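You operate a simulated robot arm through the tools that you are given. There is no shell and no other tool. Be economical: measure what you need, move in short steps, check, and stop when the job is done.

The job below is to be done with a simulated robot arm. You get a single attempt, and the scene is never put back.

Task
Park the basket at 0.4 m and stop the winch for a tilt trial.
Fine: hold the OUT key; then dial to 0, tower page showing, red stop button in.

The check looks at the end state, three seconds after you hand in, the way a careful person would. Anything else that was tipped, shoved, dropped, spilled or broken makes it a failure.

Robot
A 6-joint arm with a two-finger parallel gripper, fixed in place. Base frame: the origin is at the foot of the arm, x ahead of it, y to its left, z up. Lengths are in m, angles in degrees, forces in N, time in s.
With the tool pointing down near the work surface it reaches from about 0.24 to 0.38 m from the base axis. Its first joint turns from -66.0 to 66.0 degrees. Payload 2.9 kg.
Tool frame: the origin (TCP) lies between the finger pads and is the grasp point; the fingertips stand 0.03 m ahead of it; z points along the fingers, y is the line along which they close. The gripper opens to 0.11 m. The fingers are 0.02 m wide and 0.01 m thick; the gripper's body (0.048 by 0.112 m) begins 0.055 m behind the TCP.
Orientation is told as [roll, pitch, yaw] about the base's x, y, z axes, in that order, counted from this pose: with the fingers straight down and closing along the base's y, the tool's x points along the base's -x, its y along +y and its z along -z.

Tools
- The arm moves only by the tool jog_arm. Its argument "series" is one flat list of numbers, 7 for each row, row after row: the shift along the base's x, y, z in mm, then the turn, a rotation vector about the base's x, y, z in degrees, then the gripper command, from -1 (shut) to 1 (fully open), values between in proportion. In form: [tx, ty, tz, ax, ay, az, claw, tx, ty, tz, ax, ay, az, claw, ...]. A call has 1 to 20 rows; each row is the pose to reach, as a shift and turn from the pose commanded when the call began. A row lasts 0.2 s, in which the tool goes at most 0.05 m and 8.6 degrees; a call with a longer step from one row to the next is refused whole, and so is a gripper value outside its range. A pose out of reach is approached as far as the arm can. The call stops where the force on the tool passes 90 N (or 10 N more than at its start, if that is more) or the arm is blocked; 0.2 s more then pass. The fingers move at their own pace (about 0.108 m/s each) and stop on an object; they squeeze with about 29 N. The grip force told is the motor's: it shows also when the fingers shut on nothing. Time passes only in rows, and 0.2 s behind the last, so rows that repeat a pose let the fingers close. It gives the time, the measured TCP pose, the force on the tool (base axes), the opening and the grip force at its end, in the units of the frame above (readings bear some noise), and new pictures: "pictures" is both (left out), scene, wrist or none.
- Cameras (640 x 400 px; columns grow to the right, rows downward): "scene" is fixed at [0.0805, 0.4318, 1.3746]; the picture's right is [-0.77, -0.63, 0.00], its down [-0.34, 0.41, -0.85] and it looks along [0.54, -0.66, -0.53] (base axes); focal length 214 px, centre (320, 200). "wrist" rides on the gripper at [0.072, 0.017, -0.103] in the tool frame; the picture's right is [-0.23, 0.97, 0.00], its down [-0.76, -0.18, -0.62] and it looks along [-0.61, -0.14, 0.78] (tool axes); focal length 222 px, centre (320, 200). There is no depth. A picture from a camera that has moved, and an enlarged one, comes with that camera's place and axes in the base frame and with its lens. The place of the scene camera against the robot may be out by one fixed shift of up to 0.018 m in any direction.
- zoom(camera, box): a new picture of the part [left, top, right, bottom] of that camera's present view, enlarged. It takes no simulated time.
- finish_job(): hands the job in; it is judged then, once.

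Go step by step. Nothing tells you positions but the pictures and the camera data: compare them with the known pose of the tool, close in by small moves and look again before you grip or let go. The budget is 120 turns and 170 pictures, counting those below and the enlarged ones. Unless the task says otherwise, let go and move clear before handing in, and close with one line.

The tools are called after ">>>" as a command line: name --argument value ..., lists and objects as JSON in quotes. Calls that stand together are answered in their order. jog_arm: Moves the arm, as the interface text tells. Its arguments: {"type":"object","properties":{"series":{"type":"array"},"pictures":{"type":"string","enum":["both","scene","wrist","none"]}},"required":["series"]} The other tools are called the same way: zoom (camera, box) takes an enlarged picture of a part of a camera's view; finish_job () hands the job in.

At the start:

```text
time: 0.0
tcp_pos: [0.3179, 0.0022, 1.3678]
tcp_rot: [-0.1, -0.1, 0.0]
wrist_force: [-0.3, -0.2, -1.1]
gripper_width: 0.1099
grip_force: 0.0
```

scene: 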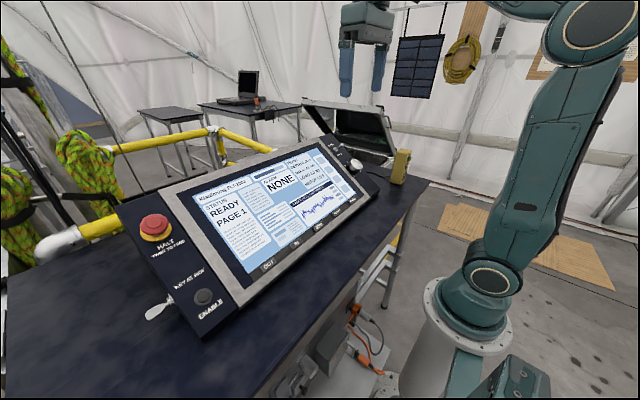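
wrist: 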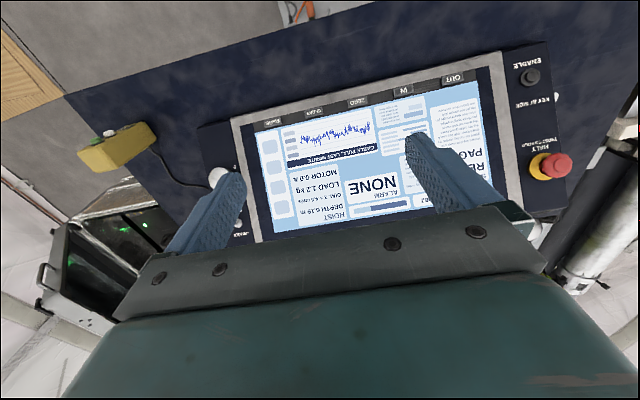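

I see a winch console with a screen, a row of keys (OUT, IN, ...), a red HALT button, an ENABLE knob with a key, and a knob at the far right. I'll enlarge the views to read the labels.

>>> zoom --camera "scene" --box '[110, 180, 270, 340]'

>>> zoom --camera "scene" --box '[170, 130, 370, 280]'

>>> zoom --camera "wrist" --box '[90, 50, 590, 250]'

```text
2.50 times, centred on (190, 260) of scene
camera zoom: at [0.0805, 0.4318, 1.3746], right [-0.77, -0.63, 0.0], down [-0.34, 0.41, -0.85], along [0.54, -0.66, -0.53], focal length 536 px, centre (645, 50)
```

zoom: 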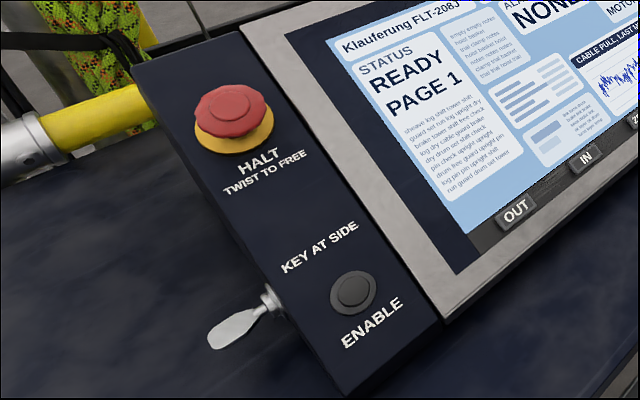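

```text
2.67 times, centred on (270, 205) of scene
camera zoom: at [0.0805, 0.4318, 1.3746], right [-0.77, -0.63, 0.0], down [-0.34, 0.41, -0.85], along [0.54, -0.66, -0.53], focal length 572 px, centre (453, 187)
```

zoom: 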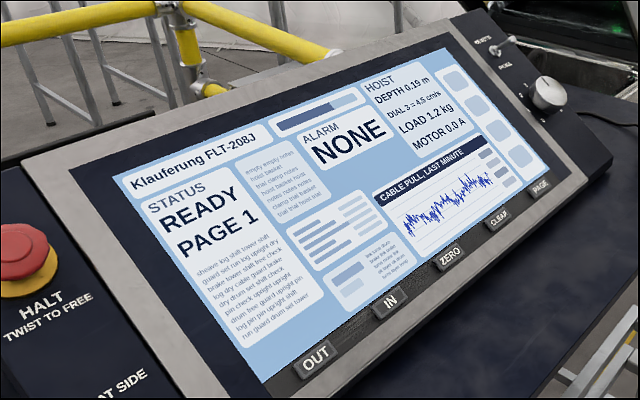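

```text
1.28 times, centred on (340, 150) of wrist
camera zoom: at [0.2449, 0.0193, 1.4724], right [0.23, 0.97, 0.0], down [0.76, -0.18, 0.62], along [0.61, -0.14, -0.78], focal length 284 px, centre (294, 264)
```

zoom: 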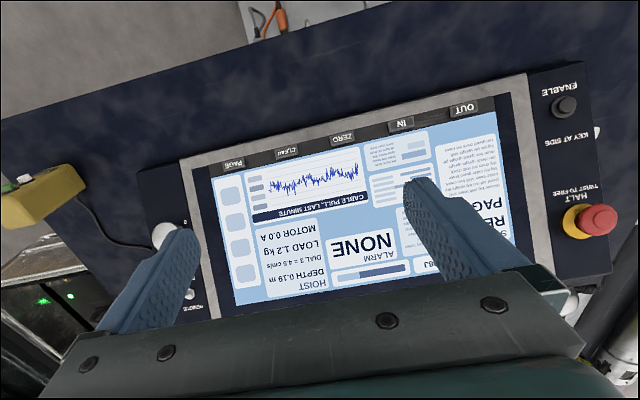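

The screen reads READY, PAGE 1, depth 0.19 m, dial 3 = 4.5 cm/s. I'll read the dial and switch at the right end next.

>>> zoom --camera "scene" --box '[310, 125, 390, 195]'

>>> zoom --camera "scene" --box '[280, 140, 350, 190]'

>>> zoom --camera "wrist" --box '[180, 140, 280, 250]'

```text
5.71 times, centred on (350, 160) of scene
camera zoom: at [0.0805, 0.4318, 1.3746], right [-0.77, -0.63, 0.0], down [-0.34, 0.41, -0.85], along [0.54, -0.66, -0.53], focal length 1226 px, centre (149, 429)
```

zoom: 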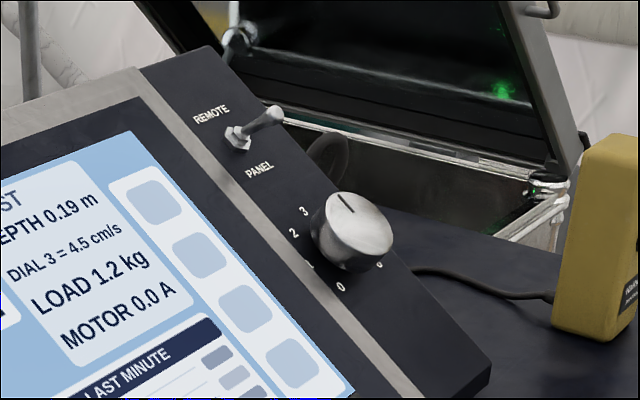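

```text
8.00 times, centred on (315, 165) of scene
camera zoom: at [0.0805, 0.4318, 1.3746], right [-0.77, -0.63, 0.0], down [-0.34, 0.41, -0.85], along [0.54, -0.66, -0.53], focal length 1716 px, centre (360, 480)
```

zoom: 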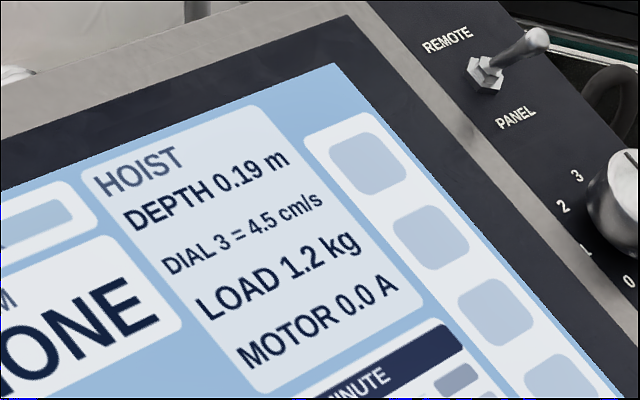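

```text
3.64 times, centred on (230, 195) of wrist
camera zoom: at [0.2449, 0.0193, 1.4724], right [0.23, 0.97, 0.0], down [0.76, -0.18, 0.62], along [0.61, -0.14, -0.78], focal length 808 px, centre (647, 218)
```

zoom: 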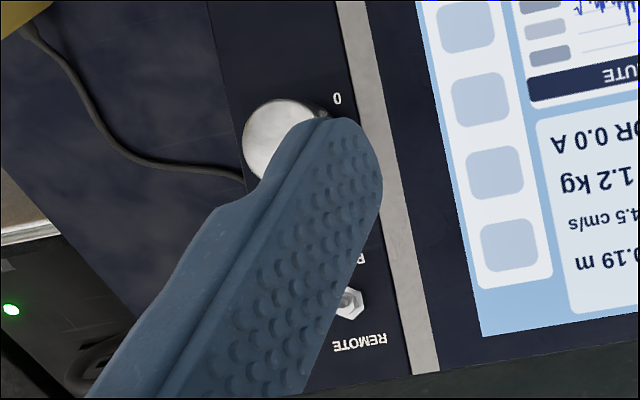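

HALT comes out near [0.54, 0.38, 1.12], OUT near [0.384, 0.244, 1.0] and PAGE near [0.386, -0.118, 0.99], with the panel tilted about 35°. I'll close the fingers, tilt the tool square to the panel and hover over OUT.

>>> jog_arm --series '[-5, 30, -20, 0, -4.4, 0, -1, -10, 60, -45, 0, -8.8, 0, -1, -14, 90, -70, 0, -13, 0, -1, -19, 120, -95, 0, -17.5, 0, -1, -24, 150, -120, 0, -22, 0, -1, -29, 180, -145, 0, -26, 0, -1, -34, 210, -170, 0, -31, 0, -1, -38, 241, -200, 0, -35, 0, -1]'

```text
time: 1.8
tcp_pos: [0.2886, 0.2502, 1.3795]
tcp_rot: [-0.5, -29.9, 0.0]
wrist_force: [0.3, 0.3, -0.5]
gripper_width: 0.0
grip_force: 28.9
out of reach, approached as far as the arm can: row 3, 4, 5, 6, 7, 8
camera wrist: at [0.1734, 0.268, 1.4337], right [0.2, 0.97, 0.11], down [0.35, -0.17, 0.92], along [0.92, -0.15, -0.37], focal length 222 px, centre (320, 200)
```

scene: 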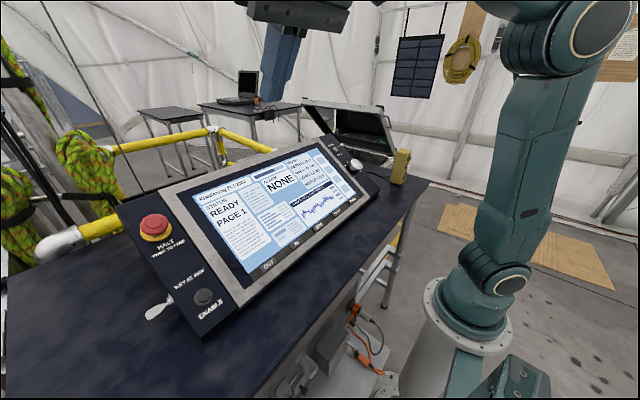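
wrist: 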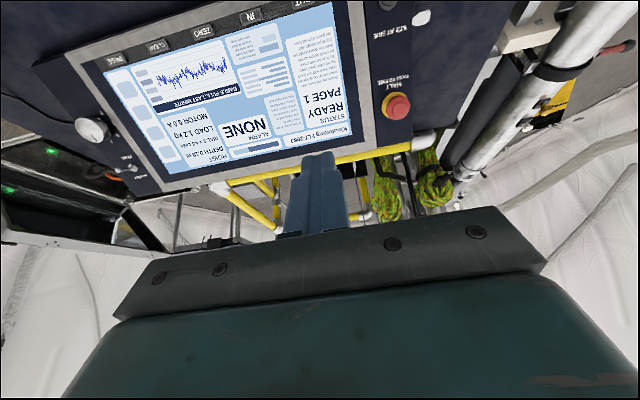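

The arm stopped short because tilting back folds it in too far. I'll go back to straight down, move further out and then descend.

>>> jog_arm --series '[20, 0, 0, 0, 8, 0, -1, 40, 0, 0, 0, 16, 0, -1, 60, 0, -10, 0, 24, 0, -1, 80, -5, -30, 0, 30, 0, -1, 96, -7, -70, 0, 30, 0, -1, 96, -7, -110, 0, 30, 0, -1, 96, -7, -150, 0, 30, 0, -1, 96, -7, -190, 0, 30, 0, -1]'

```text
time: 3.6
tcp_pos: [0.4028, 0.2491, 1.2049]
tcp_rot: [-0.6, 0.1, -12.0]
wrist_force: [-4.2, 1.4, 0.7]
gripper_width: 0.0
grip_force: 29.2
out of reach, approached as far as the arm can: row 4, 8
camera wrist: at [0.3365, 0.281, 1.3088], right [0.42, 0.91, -0.01], down [0.71, -0.33, 0.62], along [0.56, -0.27, -0.78], focal length 222 px, centre (320, 200)
```

scene: 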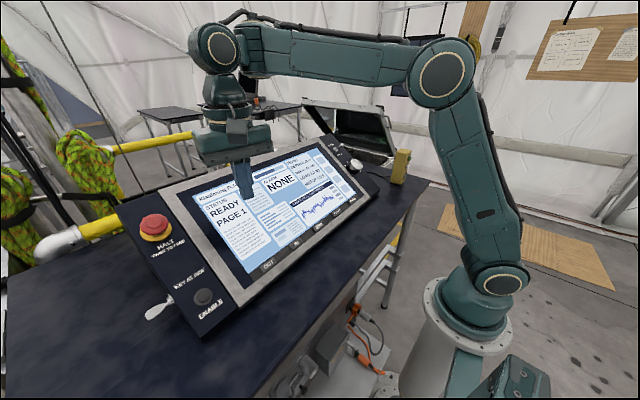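
wrist: 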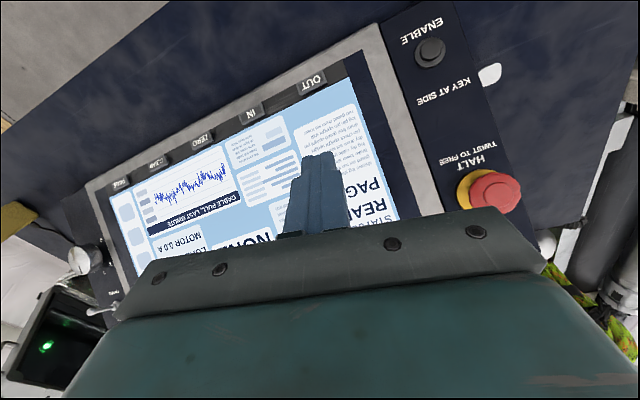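

The pose is partly limited and the yaw drifted to -12°. I'll line the tool yaw up with the arm's azimuth (about +31°) at this height and see how low it can go.

>>> jog_arm --series '[0, 0, 5, 0, 0, 8, -1, 0, 0, 5, 0, 0, 16, -1, 0, 0, 5, 0, 0, 24, -1, 0, 0, 5, 0, 0, 32, -1, 0, 0, 5, 0, 0, 40, -1, 0, 0, -10, 0, 0, 43, -1, 0, 0, -30, 0, 0, 43, -1, 0, 0, -50, 0, 0, 43, -1]'

```text
time: 5.4
tcp_pos: [0.3915, 0.2721, 1.1821]
tcp_rot: [2.1, 1.2, 42.9]
wrist_force: [0.6, 0.6, -1.0]
gripper_width: 0.0
grip_force: 28.6
out of reach, approached as far as the arm can: row 6, 7, 8
camera wrist: at [0.3314, 0.2339, 1.2893], right [-0.5, 0.87, 0.03], down [0.7, 0.38, 0.6], along [0.51, 0.32, -0.8], focal length 222 px, centre (320, 200)
```

scene: 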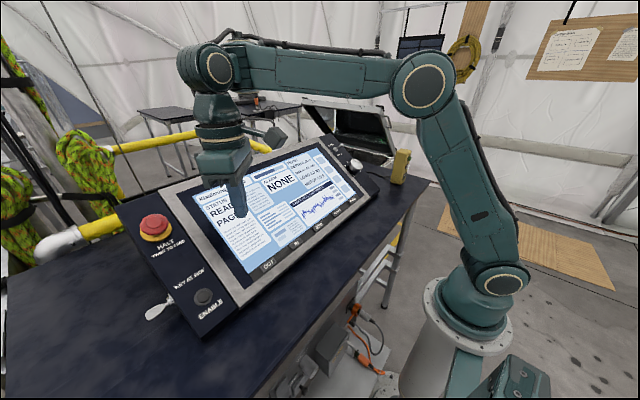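
wrist: 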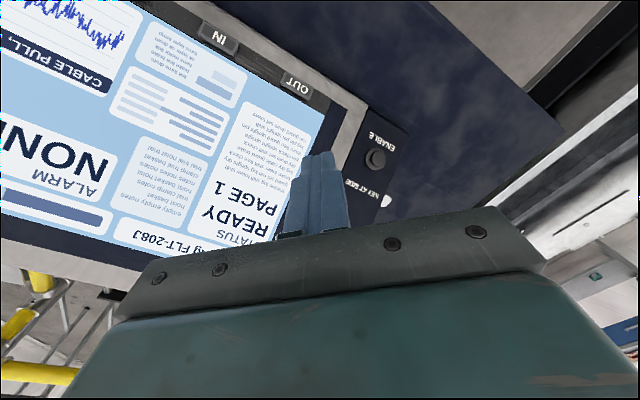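

The pattern suggests a wrist joint limit rather than plain reach. I'll look at the wrist structure before choosing approach angles.

>>> zoom --camera "scene" --box '[160, 20, 320, 230]'

>>> zoom --camera "scene" --box '[360, 20, 560, 400]'

```text
1.90 times, centred on (240, 125) of scene
camera zoom: at [0.0805, 0.4318, 1.3746], right [-0.77, -0.63, 0.0], down [-0.34, 0.41, -0.85], along [0.54, -0.66, -0.53], focal length 408 px, centre (472, 343)
```

zoom: 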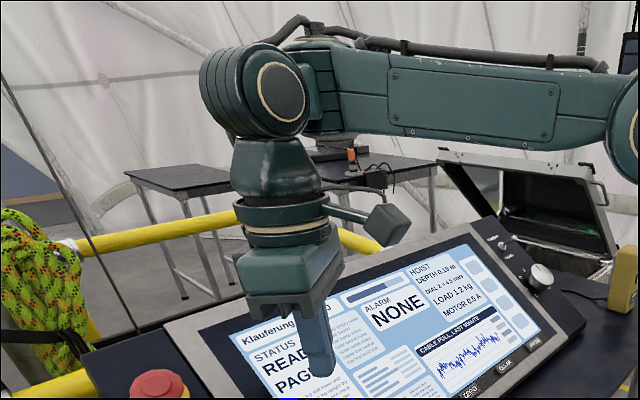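

```text
1.05 times, centred on (460, 210) of scene
camera zoom: at [0.0805, 0.4318, 1.3746], right [-0.77, -0.63, 0.0], down [-0.34, 0.41, -0.85], along [0.54, -0.66, -0.53], focal length 226 px, centre (173, 190)
```

zoom: 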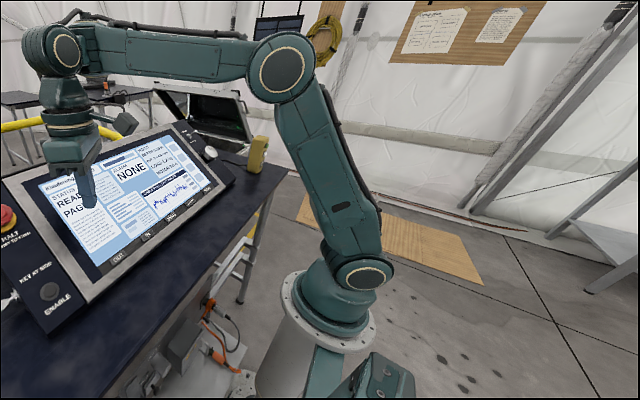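

The limits fit a wrist that must stay bent at least about 98° to the forearm. For near targets the tool should therefore lean back towards the base, so I'll tilt it 30° that way and come in over OUT.

>>> jog_arm --series '[10, 5, 0, -4, 6.4, 0, -1, 10, 5, 0, -8, 12.8, 0, -1, 10, 5, -10, -12, 19.2, 0, -1, 0, 0, -35, -15.9, 25.5, 0, -1, -10, -10, -60, -15.9, 25.5, 0, -1, -20, -17, -85, -15.9, 25.5, 0, -1, -31, -25, -108, -15.9, 25.5, 0, -1]'

```text
time: 7.0
tcp_pos: [0.3567, 0.2265, 1.0513]
tcp_rot: [5.3, 29.8, 44.0]
wrist_force: [-0.7, 0.1, 0.5]
gripper_width: 0.0
grip_force: 28.8
out of reach, approached as far as the arm can: row 2, 7
camera wrist: at [0.3434, 0.2239, 1.1789], right [-0.5, 0.87, -0.03], down [0.85, 0.5, 0.14], along [0.14, 0.04, -0.99], focal length 222 px, centre (320, 200)
```

scene: 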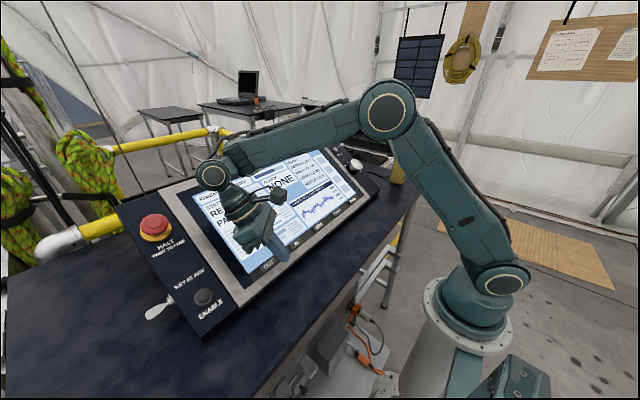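
wrist: 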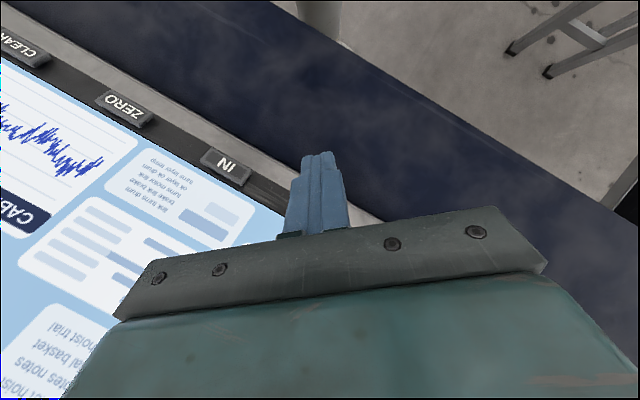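

OUT is about 33 mm below and to one side of the fingertip. I'll move to roughly 15 mm over the key.

>>> jog_arm --series '[12, 10, 0, 0, 0, 0, -1, 24, 20, -6, 0, 0, 0, -1, 24, 20, -6, 0, 0, 0, -1]'

>>> zoom --camera "scene" --box '[220, 200, 320, 290]'

```text
time: 7.8
tcp_pos: [0.3802, 0.2475, 1.0466]
tcp_rot: [5.8, 29.6, 44.7]
wrist_force: [-0.2, 0.0, 0.0]
gripper_width: 0.0002
grip_force: 28.7
camera wrist: at [0.3676, 0.2425, 1.1736], right [-0.51, 0.86, -0.03], down [0.85, 0.5, 0.15], along [0.14, 0.05, -0.99], focal length 222 px, centre (320, 200)
```

scene: 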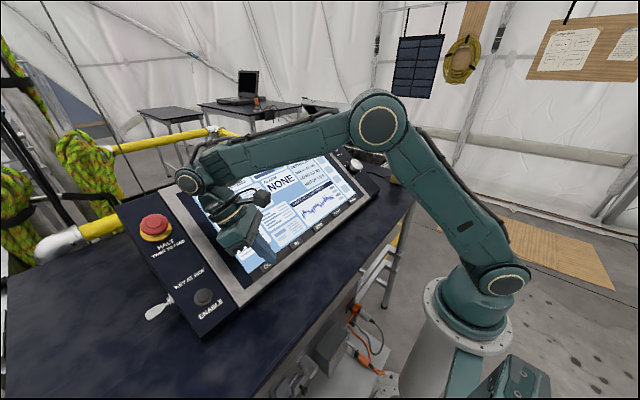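
wrist: 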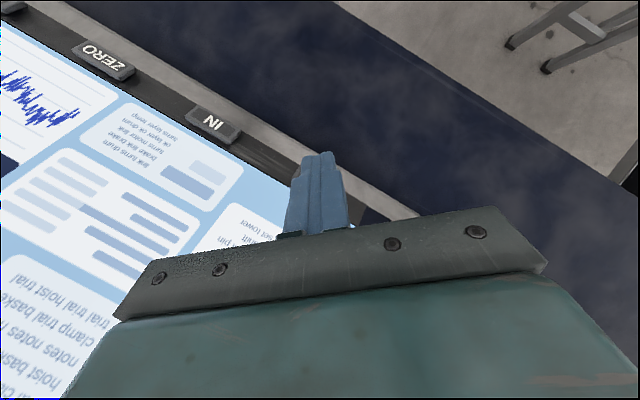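

```text
4.44 times, centred on (270, 245) of scene
camera zoom: at [0.0805, 0.4318, 1.3746], right [-0.77, -0.63, 0.0], down [-0.34, 0.41, -0.85], along [0.54, -0.66, -0.53], focal length 953 px, centre (542, 0)
```

zoom: 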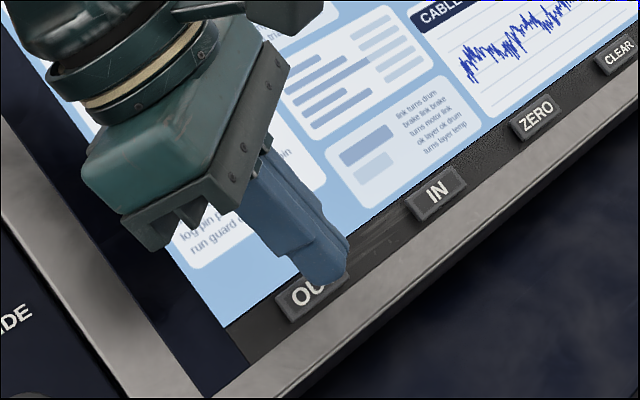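

The fingertip is right over OUT. I'll press along the panel normal in small steps and watch the depth.

>>> jog_arm --series '[3, 0, -4, 0, 0, 0, -1, 6, 0, -8, 0, 0, 0, -1, 8, 0, -11, 0, 0, 0, -1]' --pictures "scene"

>>> zoom --camera "scene" --box '[190, 140, 340, 290]'

```text
time: 8.6
tcp_pos: [0.3882, 0.2473, 1.035]
tcp_rot: [5.8, 29.6, 44.6]
wrist_force: [0.4, -0.6, 0.1]
gripper_width: 0.0
grip_force: 29.1
```

scene: 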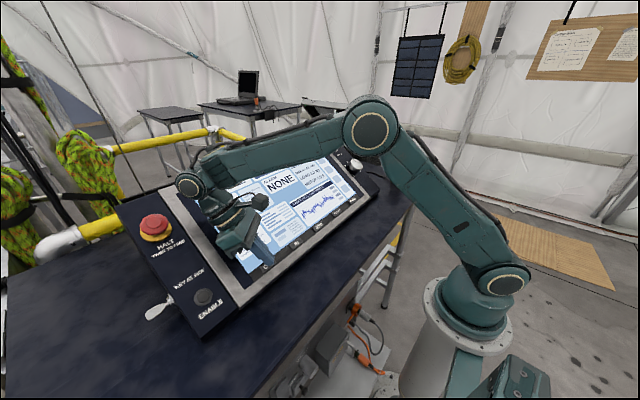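

```text
2.67 times, centred on (265, 215) of scene
camera zoom: at [0.0805, 0.4318, 1.3746], right [-0.77, -0.63, 0.0], down [-0.34, 0.41, -0.85], along [0.54, -0.66, -0.53], focal length 572 px, centre (467, 160)
```

zoom: 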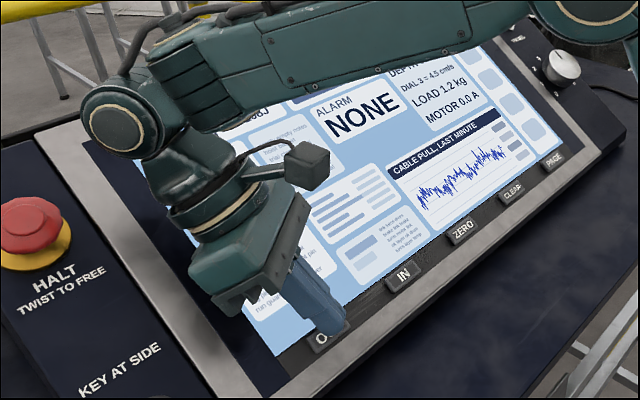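

No contact yet. The forearm hides the DEPTH line, but MOTOR is readable, so I'll press on in small steps.

>>> jog_arm --series '[1.2, 0, -1.6, 0, 0, 0, -1, 2.3, 0, -3.3, 0, 0, 0, -1]' --pictures "none"

>>> zoom --camera "scene" --box '[240, 140, 360, 280]'

```text
time: 9.2
tcp_pos: [0.3901, 0.247, 1.0325]
tcp_rot: [5.9, 29.6, 44.6]
wrist_force: [-4.0, -1.3, 6.0]
gripper_width: 0.0001
grip_force: 29.5
```

```text
2.86 times, centred on (300, 210) of scene
camera zoom: at [0.0803, 0.4317, 1.3747], right [-0.77, -0.63, 0.0], down [-0.34, 0.41, -0.85], along [0.54, -0.66, -0.53], focal length 613 px, centre (377, 171)
```

zoom: 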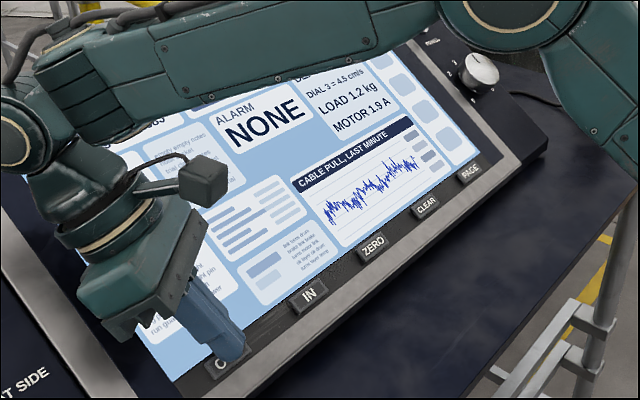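

The motor reads 1.9 A, so the winch is running. I'll hold for about 2.4 s more, then lift off and rise to read the depth.

>>> jog_arm --series '[0, 0, 0, 0, 0, 0, -1, 0, 0, 0, 0, 0, 0, -1, 0, 0, 0, 0, 0, 0, -1, 0, 0, 0, 0, 0, 0, -1, 0, 0, 0, 0, 0, 0, -1, 0, 0, 0, 0, 0, 0, -1, 0, 0, 0, 0, 0, 0, -1, 0, 0, 0, 0, 0, 0, -1, 0, 0, 0, 0, 0, 0, -1, 0, 0, 0, 0, 0, 0, -1, 0, 0, 0, 0, 0, 0, -1, -10, 0, 15, 0, 0, 0, -1, -14, 0, 45, 0, 0, 0, -1, -10, 0, 85, 0, 0, 0, -1, -10, 0, 120, 0, 0, 0, -1]' --pictures "none"

>>> zoom --camera "scene" --box '[190, 130, 350, 270]'

```text
time: 12.4
tcp_pos: [0.3809, 0.2476, 1.1511]
tcp_rot: [5.8, 29.7, 44.6]
wrist_force: [0.1, 0.0, 0.5]
gripper_width: 0.0002
grip_force: 28.7
```

```text
2.86 times, centred on (270, 200) of scene
camera zoom: at [0.0805, 0.4318, 1.3746], right [-0.77, -0.63, 0.0], down [-0.34, 0.41, -0.85], along [0.54, -0.66, -0.53], focal length 613 px, centre (463, 200)
```

zoom: 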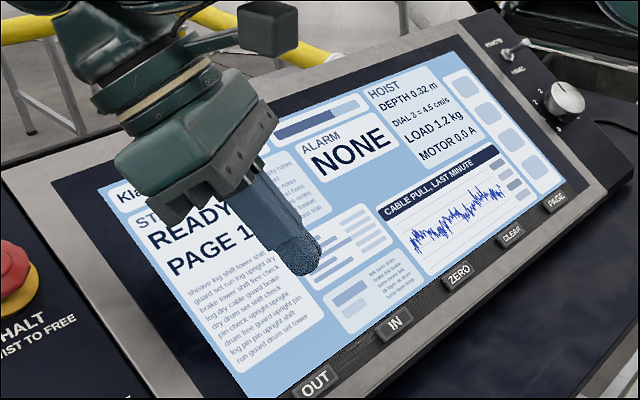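

Depth reads 0.32 m and the winch has stopped. I need about 0.08 m more, which is roughly 1.75 s on the key, so I'll repeat the press and rise again.

>>> jog_arm --series '[0, 0, -35, 0, 0, 0, -1, -4, 0, -75, 0, 0, 0, -1, 0, 0, -105, 0, 0, 0, -1, 4, 0, -112, 0, 0, 0, -1, 10, 0, -120, 0, 0, 0, -1, 10, 0, -120, 0, 0, 0, -1, 10, 0, -120, 0, 0, 0, -1, 10, 0, -120, 0, 0, 0, -1, 10, 0, -120, 0, 0, 0, -1, 10, 0, -120, 0, 0, 0, -1, 10, 0, -120, 0, 0, 0, -1, 10, 0, -120, 0, 0, 0, -1, 10, 0, -120, 0, 0, 0, -1, 0, 0, -105, 0, 0, 0, -1, -4, 0, -75, 0, 0, 0, -1, 0, 0, -35, 0, 0, 0, -1, 0, 0, 0, 0, 0, 0, -1]' --pictures "none"

>>> zoom --camera "scene" --box '[270, 140, 350, 200]'

```text
time: 16.0
tcp_pos: [0.3808, 0.248, 1.1503]
tcp_rot: [5.7, 29.7, 44.6]
wrist_force: [0.2, 0.6, 0.4]
gripper_width: 0.0
grip_force: 29.3
```

```text
6.67 times, centred on (310, 170) of scene
camera zoom: at [0.0805, 0.4318, 1.3746], right [-0.77, -0.63, 0.0], down [-0.34, 0.41, -0.85], along [0.54, -0.66, -0.53], focal length 1430 px, centre (387, 400)
```

zoom: 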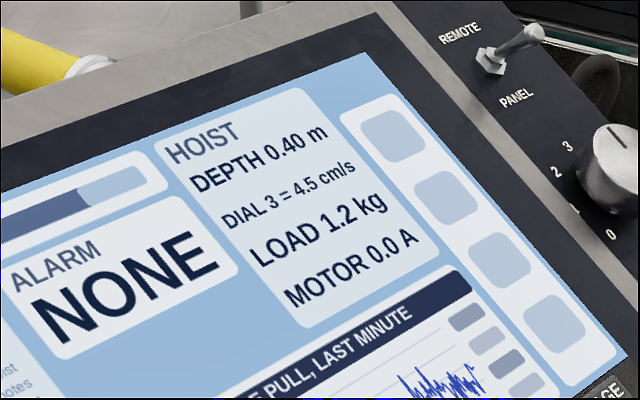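

Depth is 0.40 m with the motor at 0 A. Next is the dial, near [0.458, -0.263, 1.055]; I'll rise and swing to that side.

>>> jog_arm --series '[0, 0, 40, 0, 0, 0, -1, 0, 0, 80, 0, 0, 0, -1, 23, -40, 80, 0, 0, -5.8, -1, 42, -82, 80, 0, 0, -11.6, -1, 57, -125, 80, 0, 0, -17.4, -1, 67, -170, 80, 0, 0, -23.2, -1, 72, -216, 80, 0, 0, -29, -1, 73, -262, 80, 0, 0, -34.8, -1, 70, -308, 80, 0, 0, -40.6, -1, 61, -353, 80, 0, 0, -46.4, -1, 49, -397, 80, 0, 0, -52.2, -1, 31, -440, 80, 0, 0, -58, -1, 10, -480, 80, 0, 0, -63.8, -1]'

>>> zoom --camera "scene" --box '[310, 125, 390, 195]'

```text
time: 16.4
tcp_pos: [0.3836, 0.25, 1.1654]
tcp_rot: [5.4, 27.7, 44.4]
wrist_force: [2.5, 0.7, -29.2]
gripper_width: 0.0
grip_force: 29.3
out of reach, approached as far as the arm can: row 1
stopped in row 1: the force on the tool passed its limit (the readings are from after the stop); the commanded pose is now the measured one
camera wrist: at [0.367, 0.2433, 1.2925], right [-0.51, 0.86, -0.03], down [0.85, 0.5, 0.18], along [0.17, 0.07, -0.98], focal length 222 px, centre (320, 200)
```

scene: 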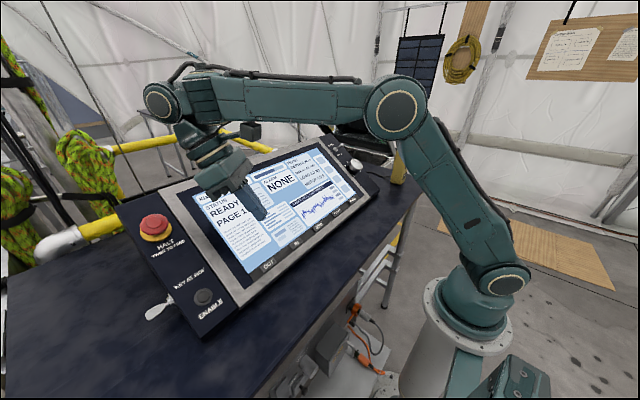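
wrist: 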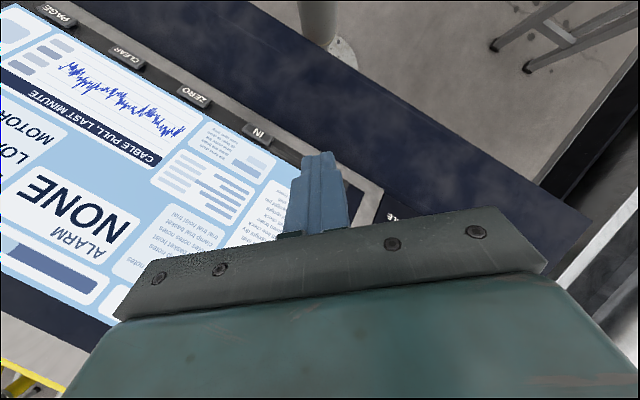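

```text
5.71 times, centred on (350, 160) of scene
camera zoom: at [0.0805, 0.4318, 1.3746], right [-0.77, -0.63, 0.0], down [-0.34, 0.41, -0.85], along [0.54, -0.66, -0.53], focal length 1226 px, centre (149, 429)
```

zoom: 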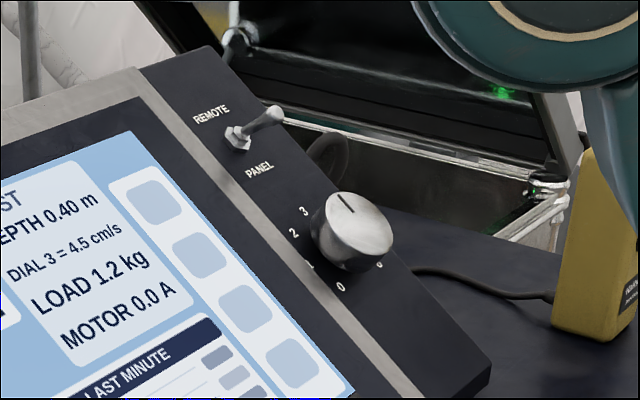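

It stopped because the tilted tool can't go any higher there, a wrist limit on the other side. I'll swing at the present height instead, which still clears the panel.

>>> jog_arm --series '[0, 0, -10, 0, 0, 0, -1, 23, -40, -10, 0, 0, -5.8, -1, 42, -82, -10, 0, 0, -11.6, -1, 57, -125, -10, 0, 0, -17.4, -1, 67, -170, -10, 0, 0, -23.2, -1, 72, -216, -10, 0, 0, -29, -1, 73, -262, -10, 0, 0, -34.8, -1, 70, -308, -10, 0, 0, -40.6, -1, 61, -353, -10, 0, 0, -46.4, -1, 49, -397, -10, 0, 0, -52.2, -1, 31, -440, -10, 0, 0, -58, -1, 10, -480, -10, 0, 0, -63.8, -1]'

```text
time: 19.0
tcp_pos: [0.3914, -0.2307, 1.1584]
tcp_rot: [5.4, 28.1, -19.4]
wrist_force: [-0.4, 0.2, -0.9]
gripper_width: 0.0
grip_force: 28.5
camera wrist: at [0.3786, -0.2199, 1.2849], right [0.55, 0.83, -0.03], down [0.82, -0.54, 0.18], along [0.13, -0.12, -0.98], focal length 222 px, centre (320, 200)
```

scene: 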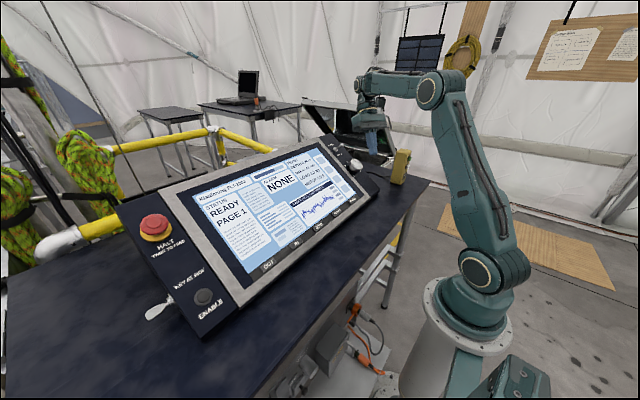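
wrist: 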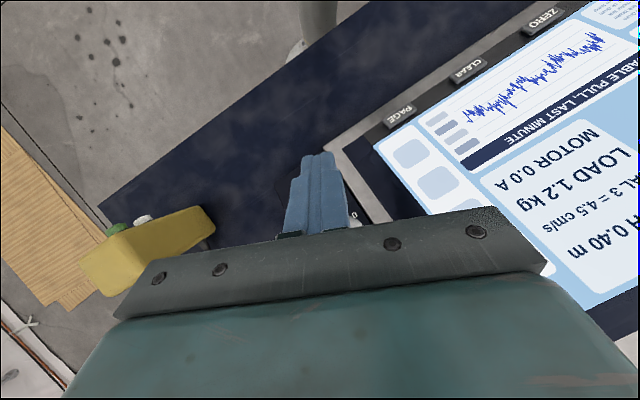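

I'm beside the dial now, and a yellow pendant stands on the far side of it. I'll untilt the tool so the wrist camera looks forward at the dial, and open the fingers.

>>> jog_arm --series '[0, 0, 10, -3.6, -6, 0, 0, 0, 0, 25, -7.2, -12, 0, 0.5, 0, 0, 40, -10.8, -18, 0, 1, -5, 0, 60, -14.3, -24, 0, 1, -10, 0, 70, -14.3, -24, 0, 1]'

```text
time: 20.2
tcp_pos: [0.3822, -0.2309, 1.227]
tcp_rot: [0.1, 0.4, -20.7]
wrist_force: [0.6, 0.4, 0.2]
gripper_width: 0.1099
grip_force: 0.1
camera wrist: at [0.3212, -0.1907, 1.3313], right [0.56, 0.83, 0.0], down [0.65, -0.44, 0.62], along [0.51, -0.34, -0.79], focal length 222 px, centre (320, 200)
```

scene: 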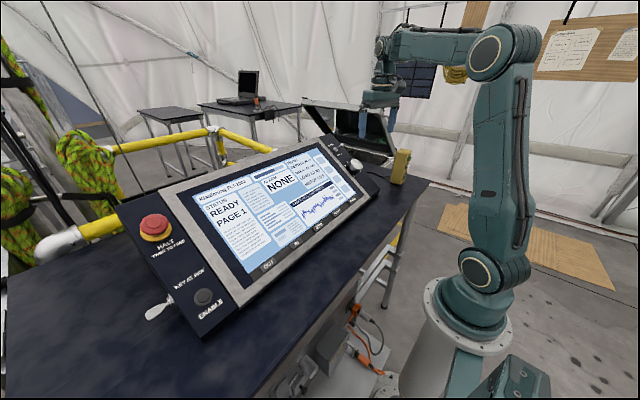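
wrist: 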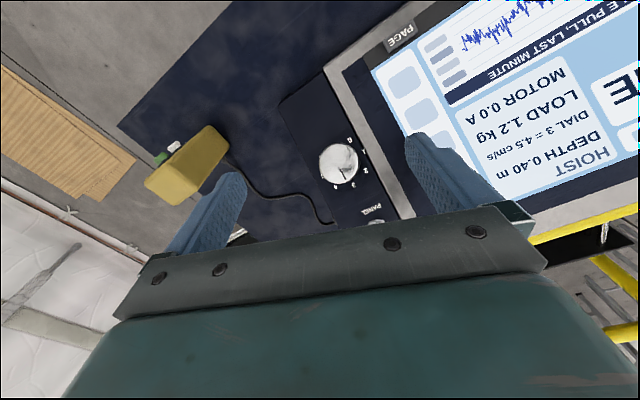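

Now the dial shows clearly between the fingers. I'll enlarge it to read the scale.

>>> zoom --camera "wrist" --box '[290, 120, 410, 230]'

```text
3.64 times, centred on (350, 175) of wrist
camera zoom: at [0.3212, -0.1907, 1.3313], right [0.56, 0.83, 0.0], down [0.65, -0.44, 0.62], along [0.51, -0.34, -0.79], focal length 808 px, centre (211, 291)
```

zoom: 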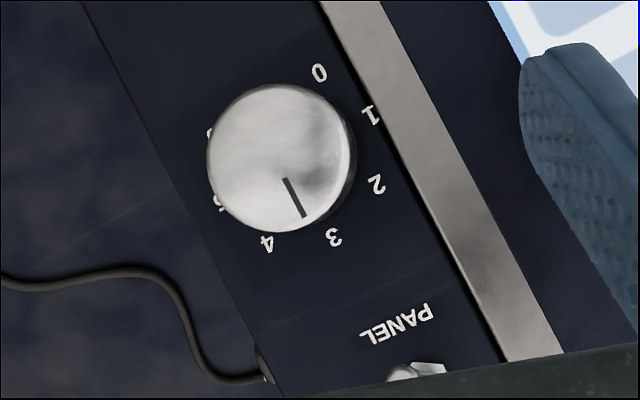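

The scale runs 0 to 6, about 50° per step, so 3 → 0 is about 150° counter-clockwise. I place the knob base at [0.471, -0.2475, 1.045], axis along the panel normal. I'll grip with the tool leaning about 49° off the axis and ratchet it in 60° strokes, starting by moving to the pre-grip pose.

>>> jog_arm --series '[8, -3, -10, 6.7, 1.3, -4.3, 0.45, 16, -6, -25, 13.5, 2.7, -8.7, 0.45, 24, -9, -45, 20.2, 4, -13, 0.45, 30, -12, -65, 26.9, 5.3, -17.3, 0.45, 36, -15, -85, 33.7, 6.7, -21.7, 0.45, 41, -17, -106, 40.4, 8, -26, 0.45, 41, -17, -106, 40.4, 8, -26, 0.45]'

>>> zoom --camera "scene" --box '[310, 110, 410, 200]'

```text
time: 21.8
tcp_pos: [0.3887, -0.2417, 1.1128]
tcp_rot: [23.4, 22.0, -37.9]
wrist_force: [0.3, -1.1, -0.5]
gripper_width: 0.0798
grip_force: 0.1
out of reach, approached as far as the arm can: row 5, 6, 7
camera wrist: at [0.351, -0.2449, 1.2359], right [0.83, 0.49, 0.27], down [0.45, -0.87, 0.18], along [0.32, -0.03, -0.95], focal length 222 px, centre (320, 200)
```

scene: 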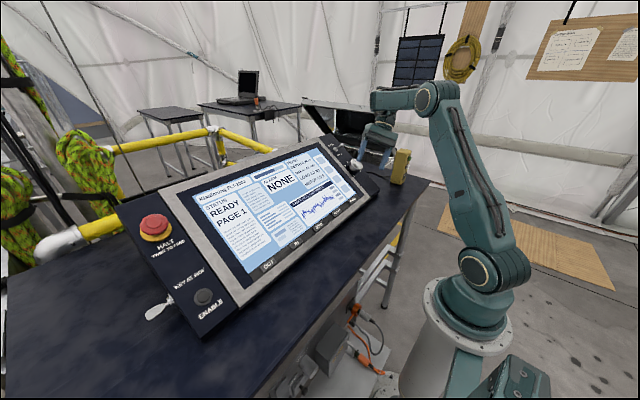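
wrist: 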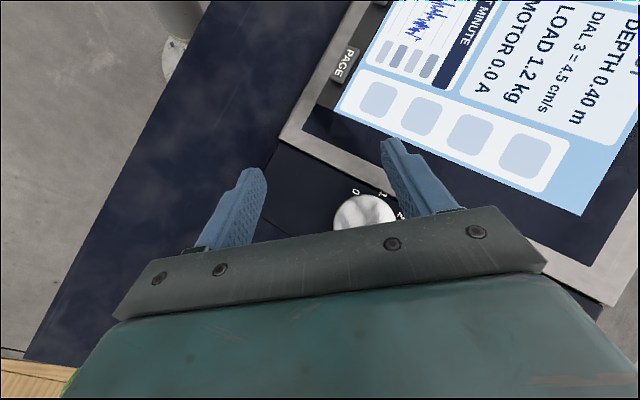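

```text
4.44 times, centred on (360, 155) of scene
camera zoom: at [0.0805, 0.4318, 1.3746], right [-0.77, -0.63, 0.0], down [-0.34, 0.41, -0.85], along [0.54, -0.66, -0.53], focal length 953 px, centre (142, 400)
```

zoom: 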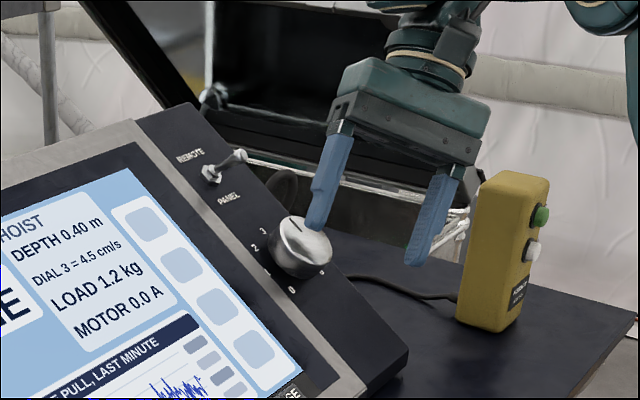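

The pose reached has its closing axis nearly in the panel plane, turned about -51°, which suits the first stroke. I'll move over the knob at about 60 mm and look.

>>> jog_arm --series '[17, -2, -5, 0, 0, 0, 0.45, 34, -4, -11, 0, 0, 0, 0.45, 50, -6, -17, 0, 0, 0, 0.45, 50, -6, -17, 0, 0, 0, 0.45]'

>>> zoom --camera "scene" --box '[310, 110, 410, 200]'

```text
time: 22.8
tcp_pos: [0.4299, -0.2475, 1.0883]
tcp_rot: [22.3, 21.6, -38.1]
wrist_force: [-0.1, -0.3, 0.1]
gripper_width: 0.0798
grip_force: 0.0
out of reach, approached as far as the arm can: row 2, 3, 4
camera wrist: at [0.3918, -0.2482, 1.2106], right [0.83, 0.49, 0.26], down [0.46, -0.87, 0.19], along [0.32, -0.04, -0.95], focal length 222 px, centre (320, 200)
```

scene: 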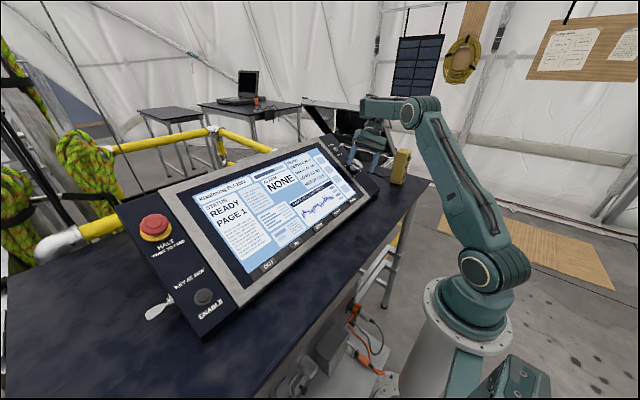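
wrist: 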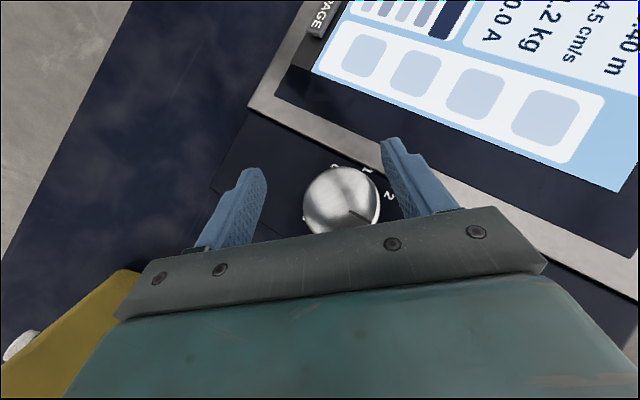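

```text
4.44 times, centred on (360, 155) of scene
camera zoom: at [0.0805, 0.4318, 1.3746], right [-0.77, -0.63, 0.0], down [-0.34, 0.41, -0.85], along [0.54, -0.66, -0.53], focal length 953 px, centre (142, 400)
```

zoom: 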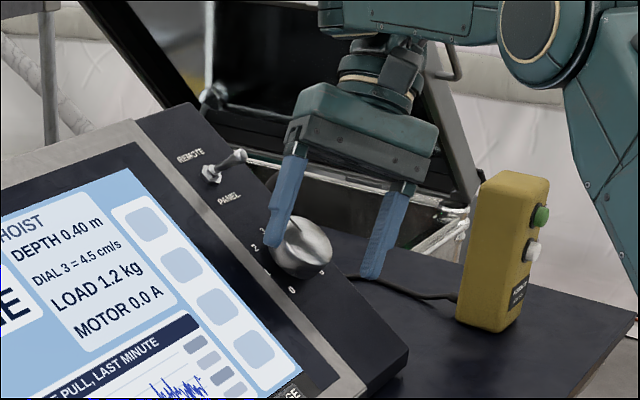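

The knob top is at about [0.455, -0.247, 1.064], radius about 27 mm, matching my estimate. I'll go in to grip height with a little more lean.

>>> jog_arm --series '[8, 0, -2, 2, 1.9, 1.1, 0.45, 15, 0, -6, 4.1, 3.8, 2.2, 0.45, 22, 0, -12, 4.1, 3.8, 2.2, 0.45, 22, 0, -12, 4.1, 3.8, 2.2, 0.45]'

>>> zoom --camera "scene" --box '[310, 120, 400, 200]'

```text
time: 23.8
tcp_pos: [0.4237, -0.2412, 1.058]
tcp_rot: [22.5, 26.5, -35.5]
wrist_force: [-8.5, 3.3, 9.8]
gripper_width: 0.0798
grip_force: 0.0
out of reach, approached as far as the arm can: row 1, 2, 3, 4
camera wrist: at [0.3937, -0.25, 1.1825], right [0.82, 0.52, 0.23], down [0.5, -0.86, 0.11], along [0.26, 0.03, -0.97], focal length 222 px, centre (320, 200)
```

scene: 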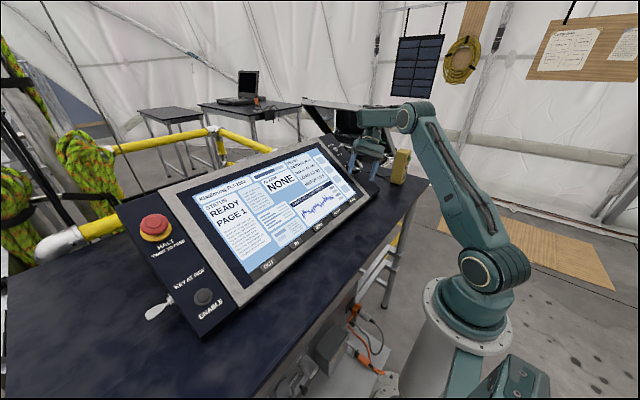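
wrist: 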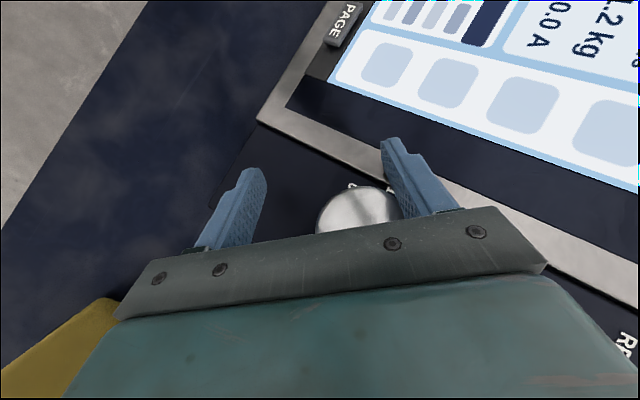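

```text
5.00 times, centred on (355, 160) of scene
camera zoom: at [0.0801, 0.4319, 1.3746], right [-0.77, -0.63, 0.0], down [-0.34, 0.41, -0.85], along [0.54, -0.66, -0.53], focal length 1072 px, centre (145, 400)
```

zoom: 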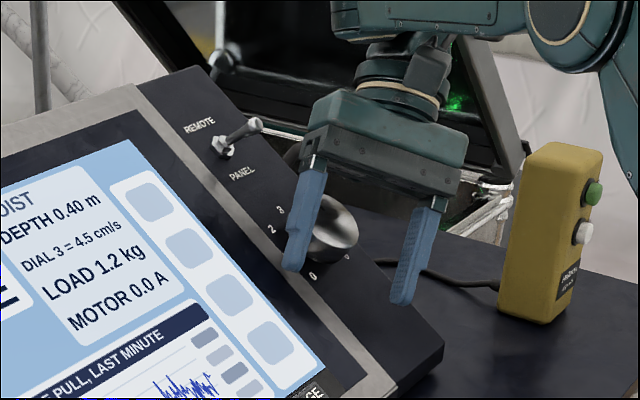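

The lateral lean is what's limiting it here: the arm fell short and a fingertip is lightly touching. I'll back off along the normal, take out 16° of the turn about the knob axis, and approach again.

>>> jog_arm --series '[-8, 0, 15, 0, 0, 0, 0.45, -18, 0, 32, -4.2, 0, 6.8, 0.45, -15, -3, 42, -8.5, 0, 13.6, 0.45, 0, -6, 46, -8.5, 0, 13.6, 0.45, 11, -6, 46, -8.5, 0, 13.6, 0.45, 11, -6, 46, -8.5, 0, 13.6, 0.45]'

```text
time: 25.2
tcp_pos: [0.4331, -0.2458, 1.1026]
tcp_rot: [16.3, 23.2, -25.1]
wrist_force: [-0.1, 0.8, 0.1]
gripper_width: 0.0799
grip_force: 0.1
out of reach, approached as far as the arm can: row 1
camera wrist: at [0.4047, -0.2482, 1.2281], right [0.68, 0.71, 0.16], down [0.68, -0.7, 0.2], along [0.26, -0.03, -0.97], focal length 222 px, centre (320, 200)
```

scene: 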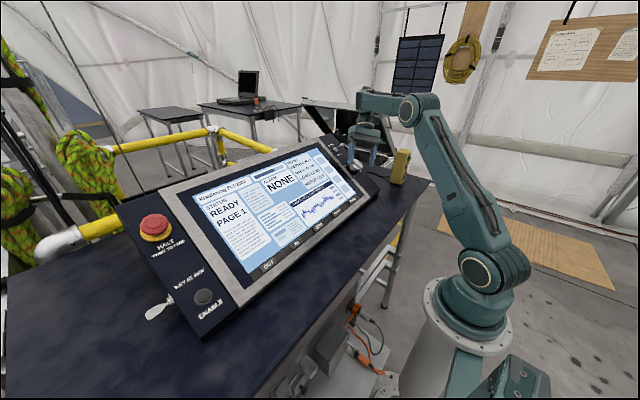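
wrist: 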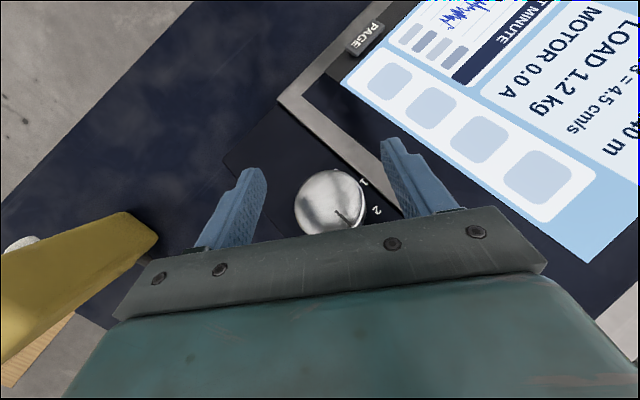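

This pose is clean, with the knob centred between the fingers. I'll descend to grip height.

>>> jog_arm --series '[6, -1, -9, 0, 0, 0, 0.45, 12, -2, -18, 0, 0, 0, 0.45, 18, -2, -26, 0, 0, 0, 0.45, 18, -2, -26, 0, 0, 0, 0.45]'

>>> zoom --camera "scene" --box '[310, 120, 400, 200]'

```text
time: 26.2
tcp_pos: [0.4513, -0.2486, 1.0771]
tcp_rot: [16.3, 23.1, -25.1]
wrist_force: [0.3, -1.0, -0.4]
gripper_width: 0.0798
grip_force: 0.1
camera wrist: at [0.4225, -0.2503, 1.202], right [0.68, 0.71, 0.16], down [0.68, -0.7, 0.2], along [0.26, -0.03, -0.97], focal length 222 px, centre (320, 200)
```

scene: 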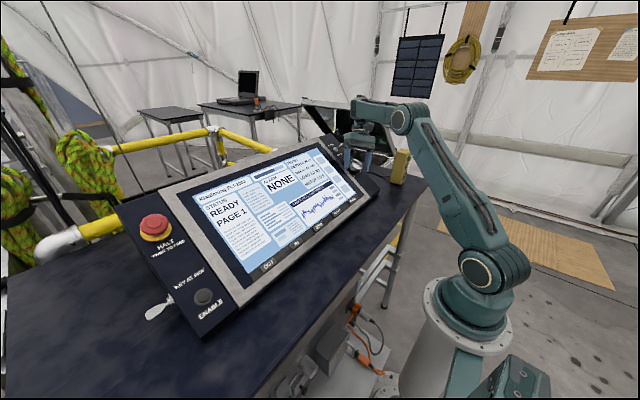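
wrist: 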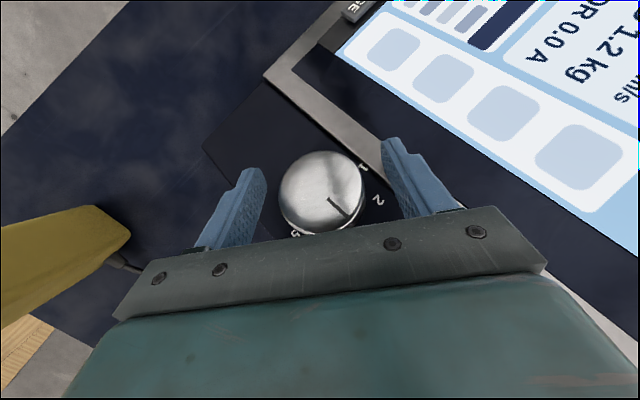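

```text
5.00 times, centred on (355, 160) of scene
camera zoom: at [0.0805, 0.4318, 1.3746], right [-0.77, -0.63, 0.0], down [-0.34, 0.41, -0.85], along [0.54, -0.66, -0.53], focal length 1072 px, centre (145, 400)
```

zoom: 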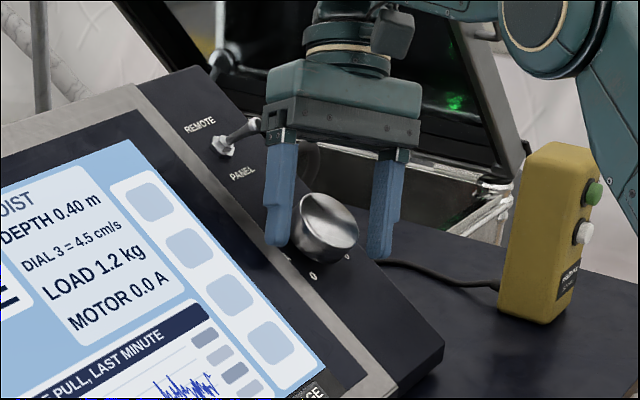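

The knob sits between the pads. I'll go 5 mm deeper and close.

>>> jog_arm --series '[2.5, 0, -4, 0, 0, 0, 0.45, 2.5, 0, -4, 0, 0, 0, 0.1, 2.5, 0, -4, 0, 0, 0, -0.3, 2.5, 0, -4, 0, 0, 0, -1, 2.5, 0, -4, 0, 0, 0, -1]'

>>> zoom --camera "scene" --box '[310, 120, 400, 200]'

```text
time: 27.4
tcp_pos: [0.453, -0.2501, 1.0749]
tcp_rot: [16.2, 23.0, -25.2]
wrist_force: [-13.4, -11.3, 31.4]
gripper_width: 0.0529
grip_force: 45.0
camera wrist: at [0.4233, -0.2513, 1.1997], right [0.68, 0.71, 0.16], down [0.68, -0.7, 0.21], along [0.26, -0.03, -0.96], focal length 222 px, centre (320, 200)
```

scene: 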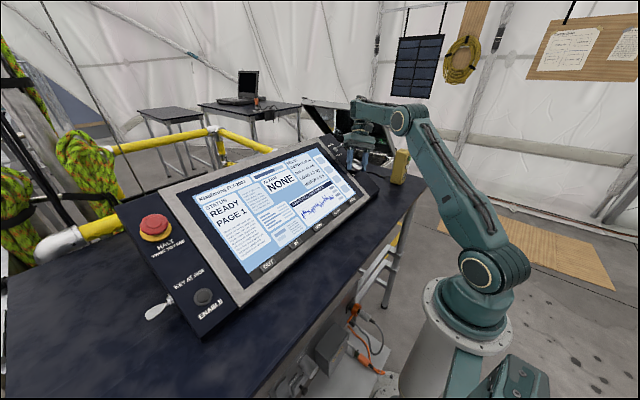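
wrist: 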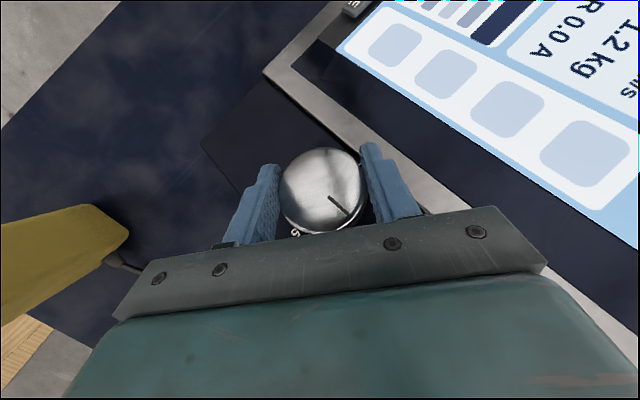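

```text
5.00 times, centred on (355, 160) of scene
camera zoom: at [0.0797, 0.4316, 1.3747], right [-0.77, -0.63, 0.0], down [-0.34, 0.41, -0.85], along [0.54, -0.66, -0.53], focal length 1072 px, centre (145, 400)
```

zoom: 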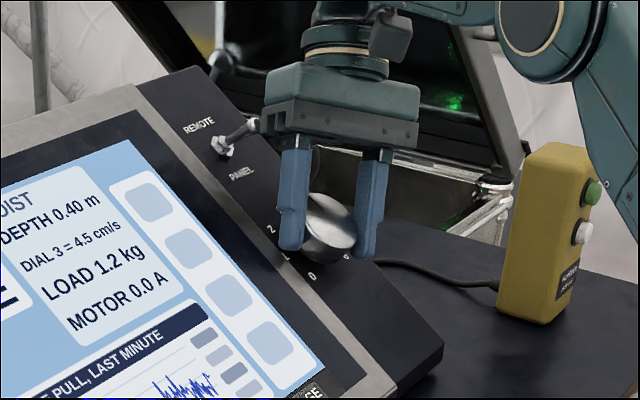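

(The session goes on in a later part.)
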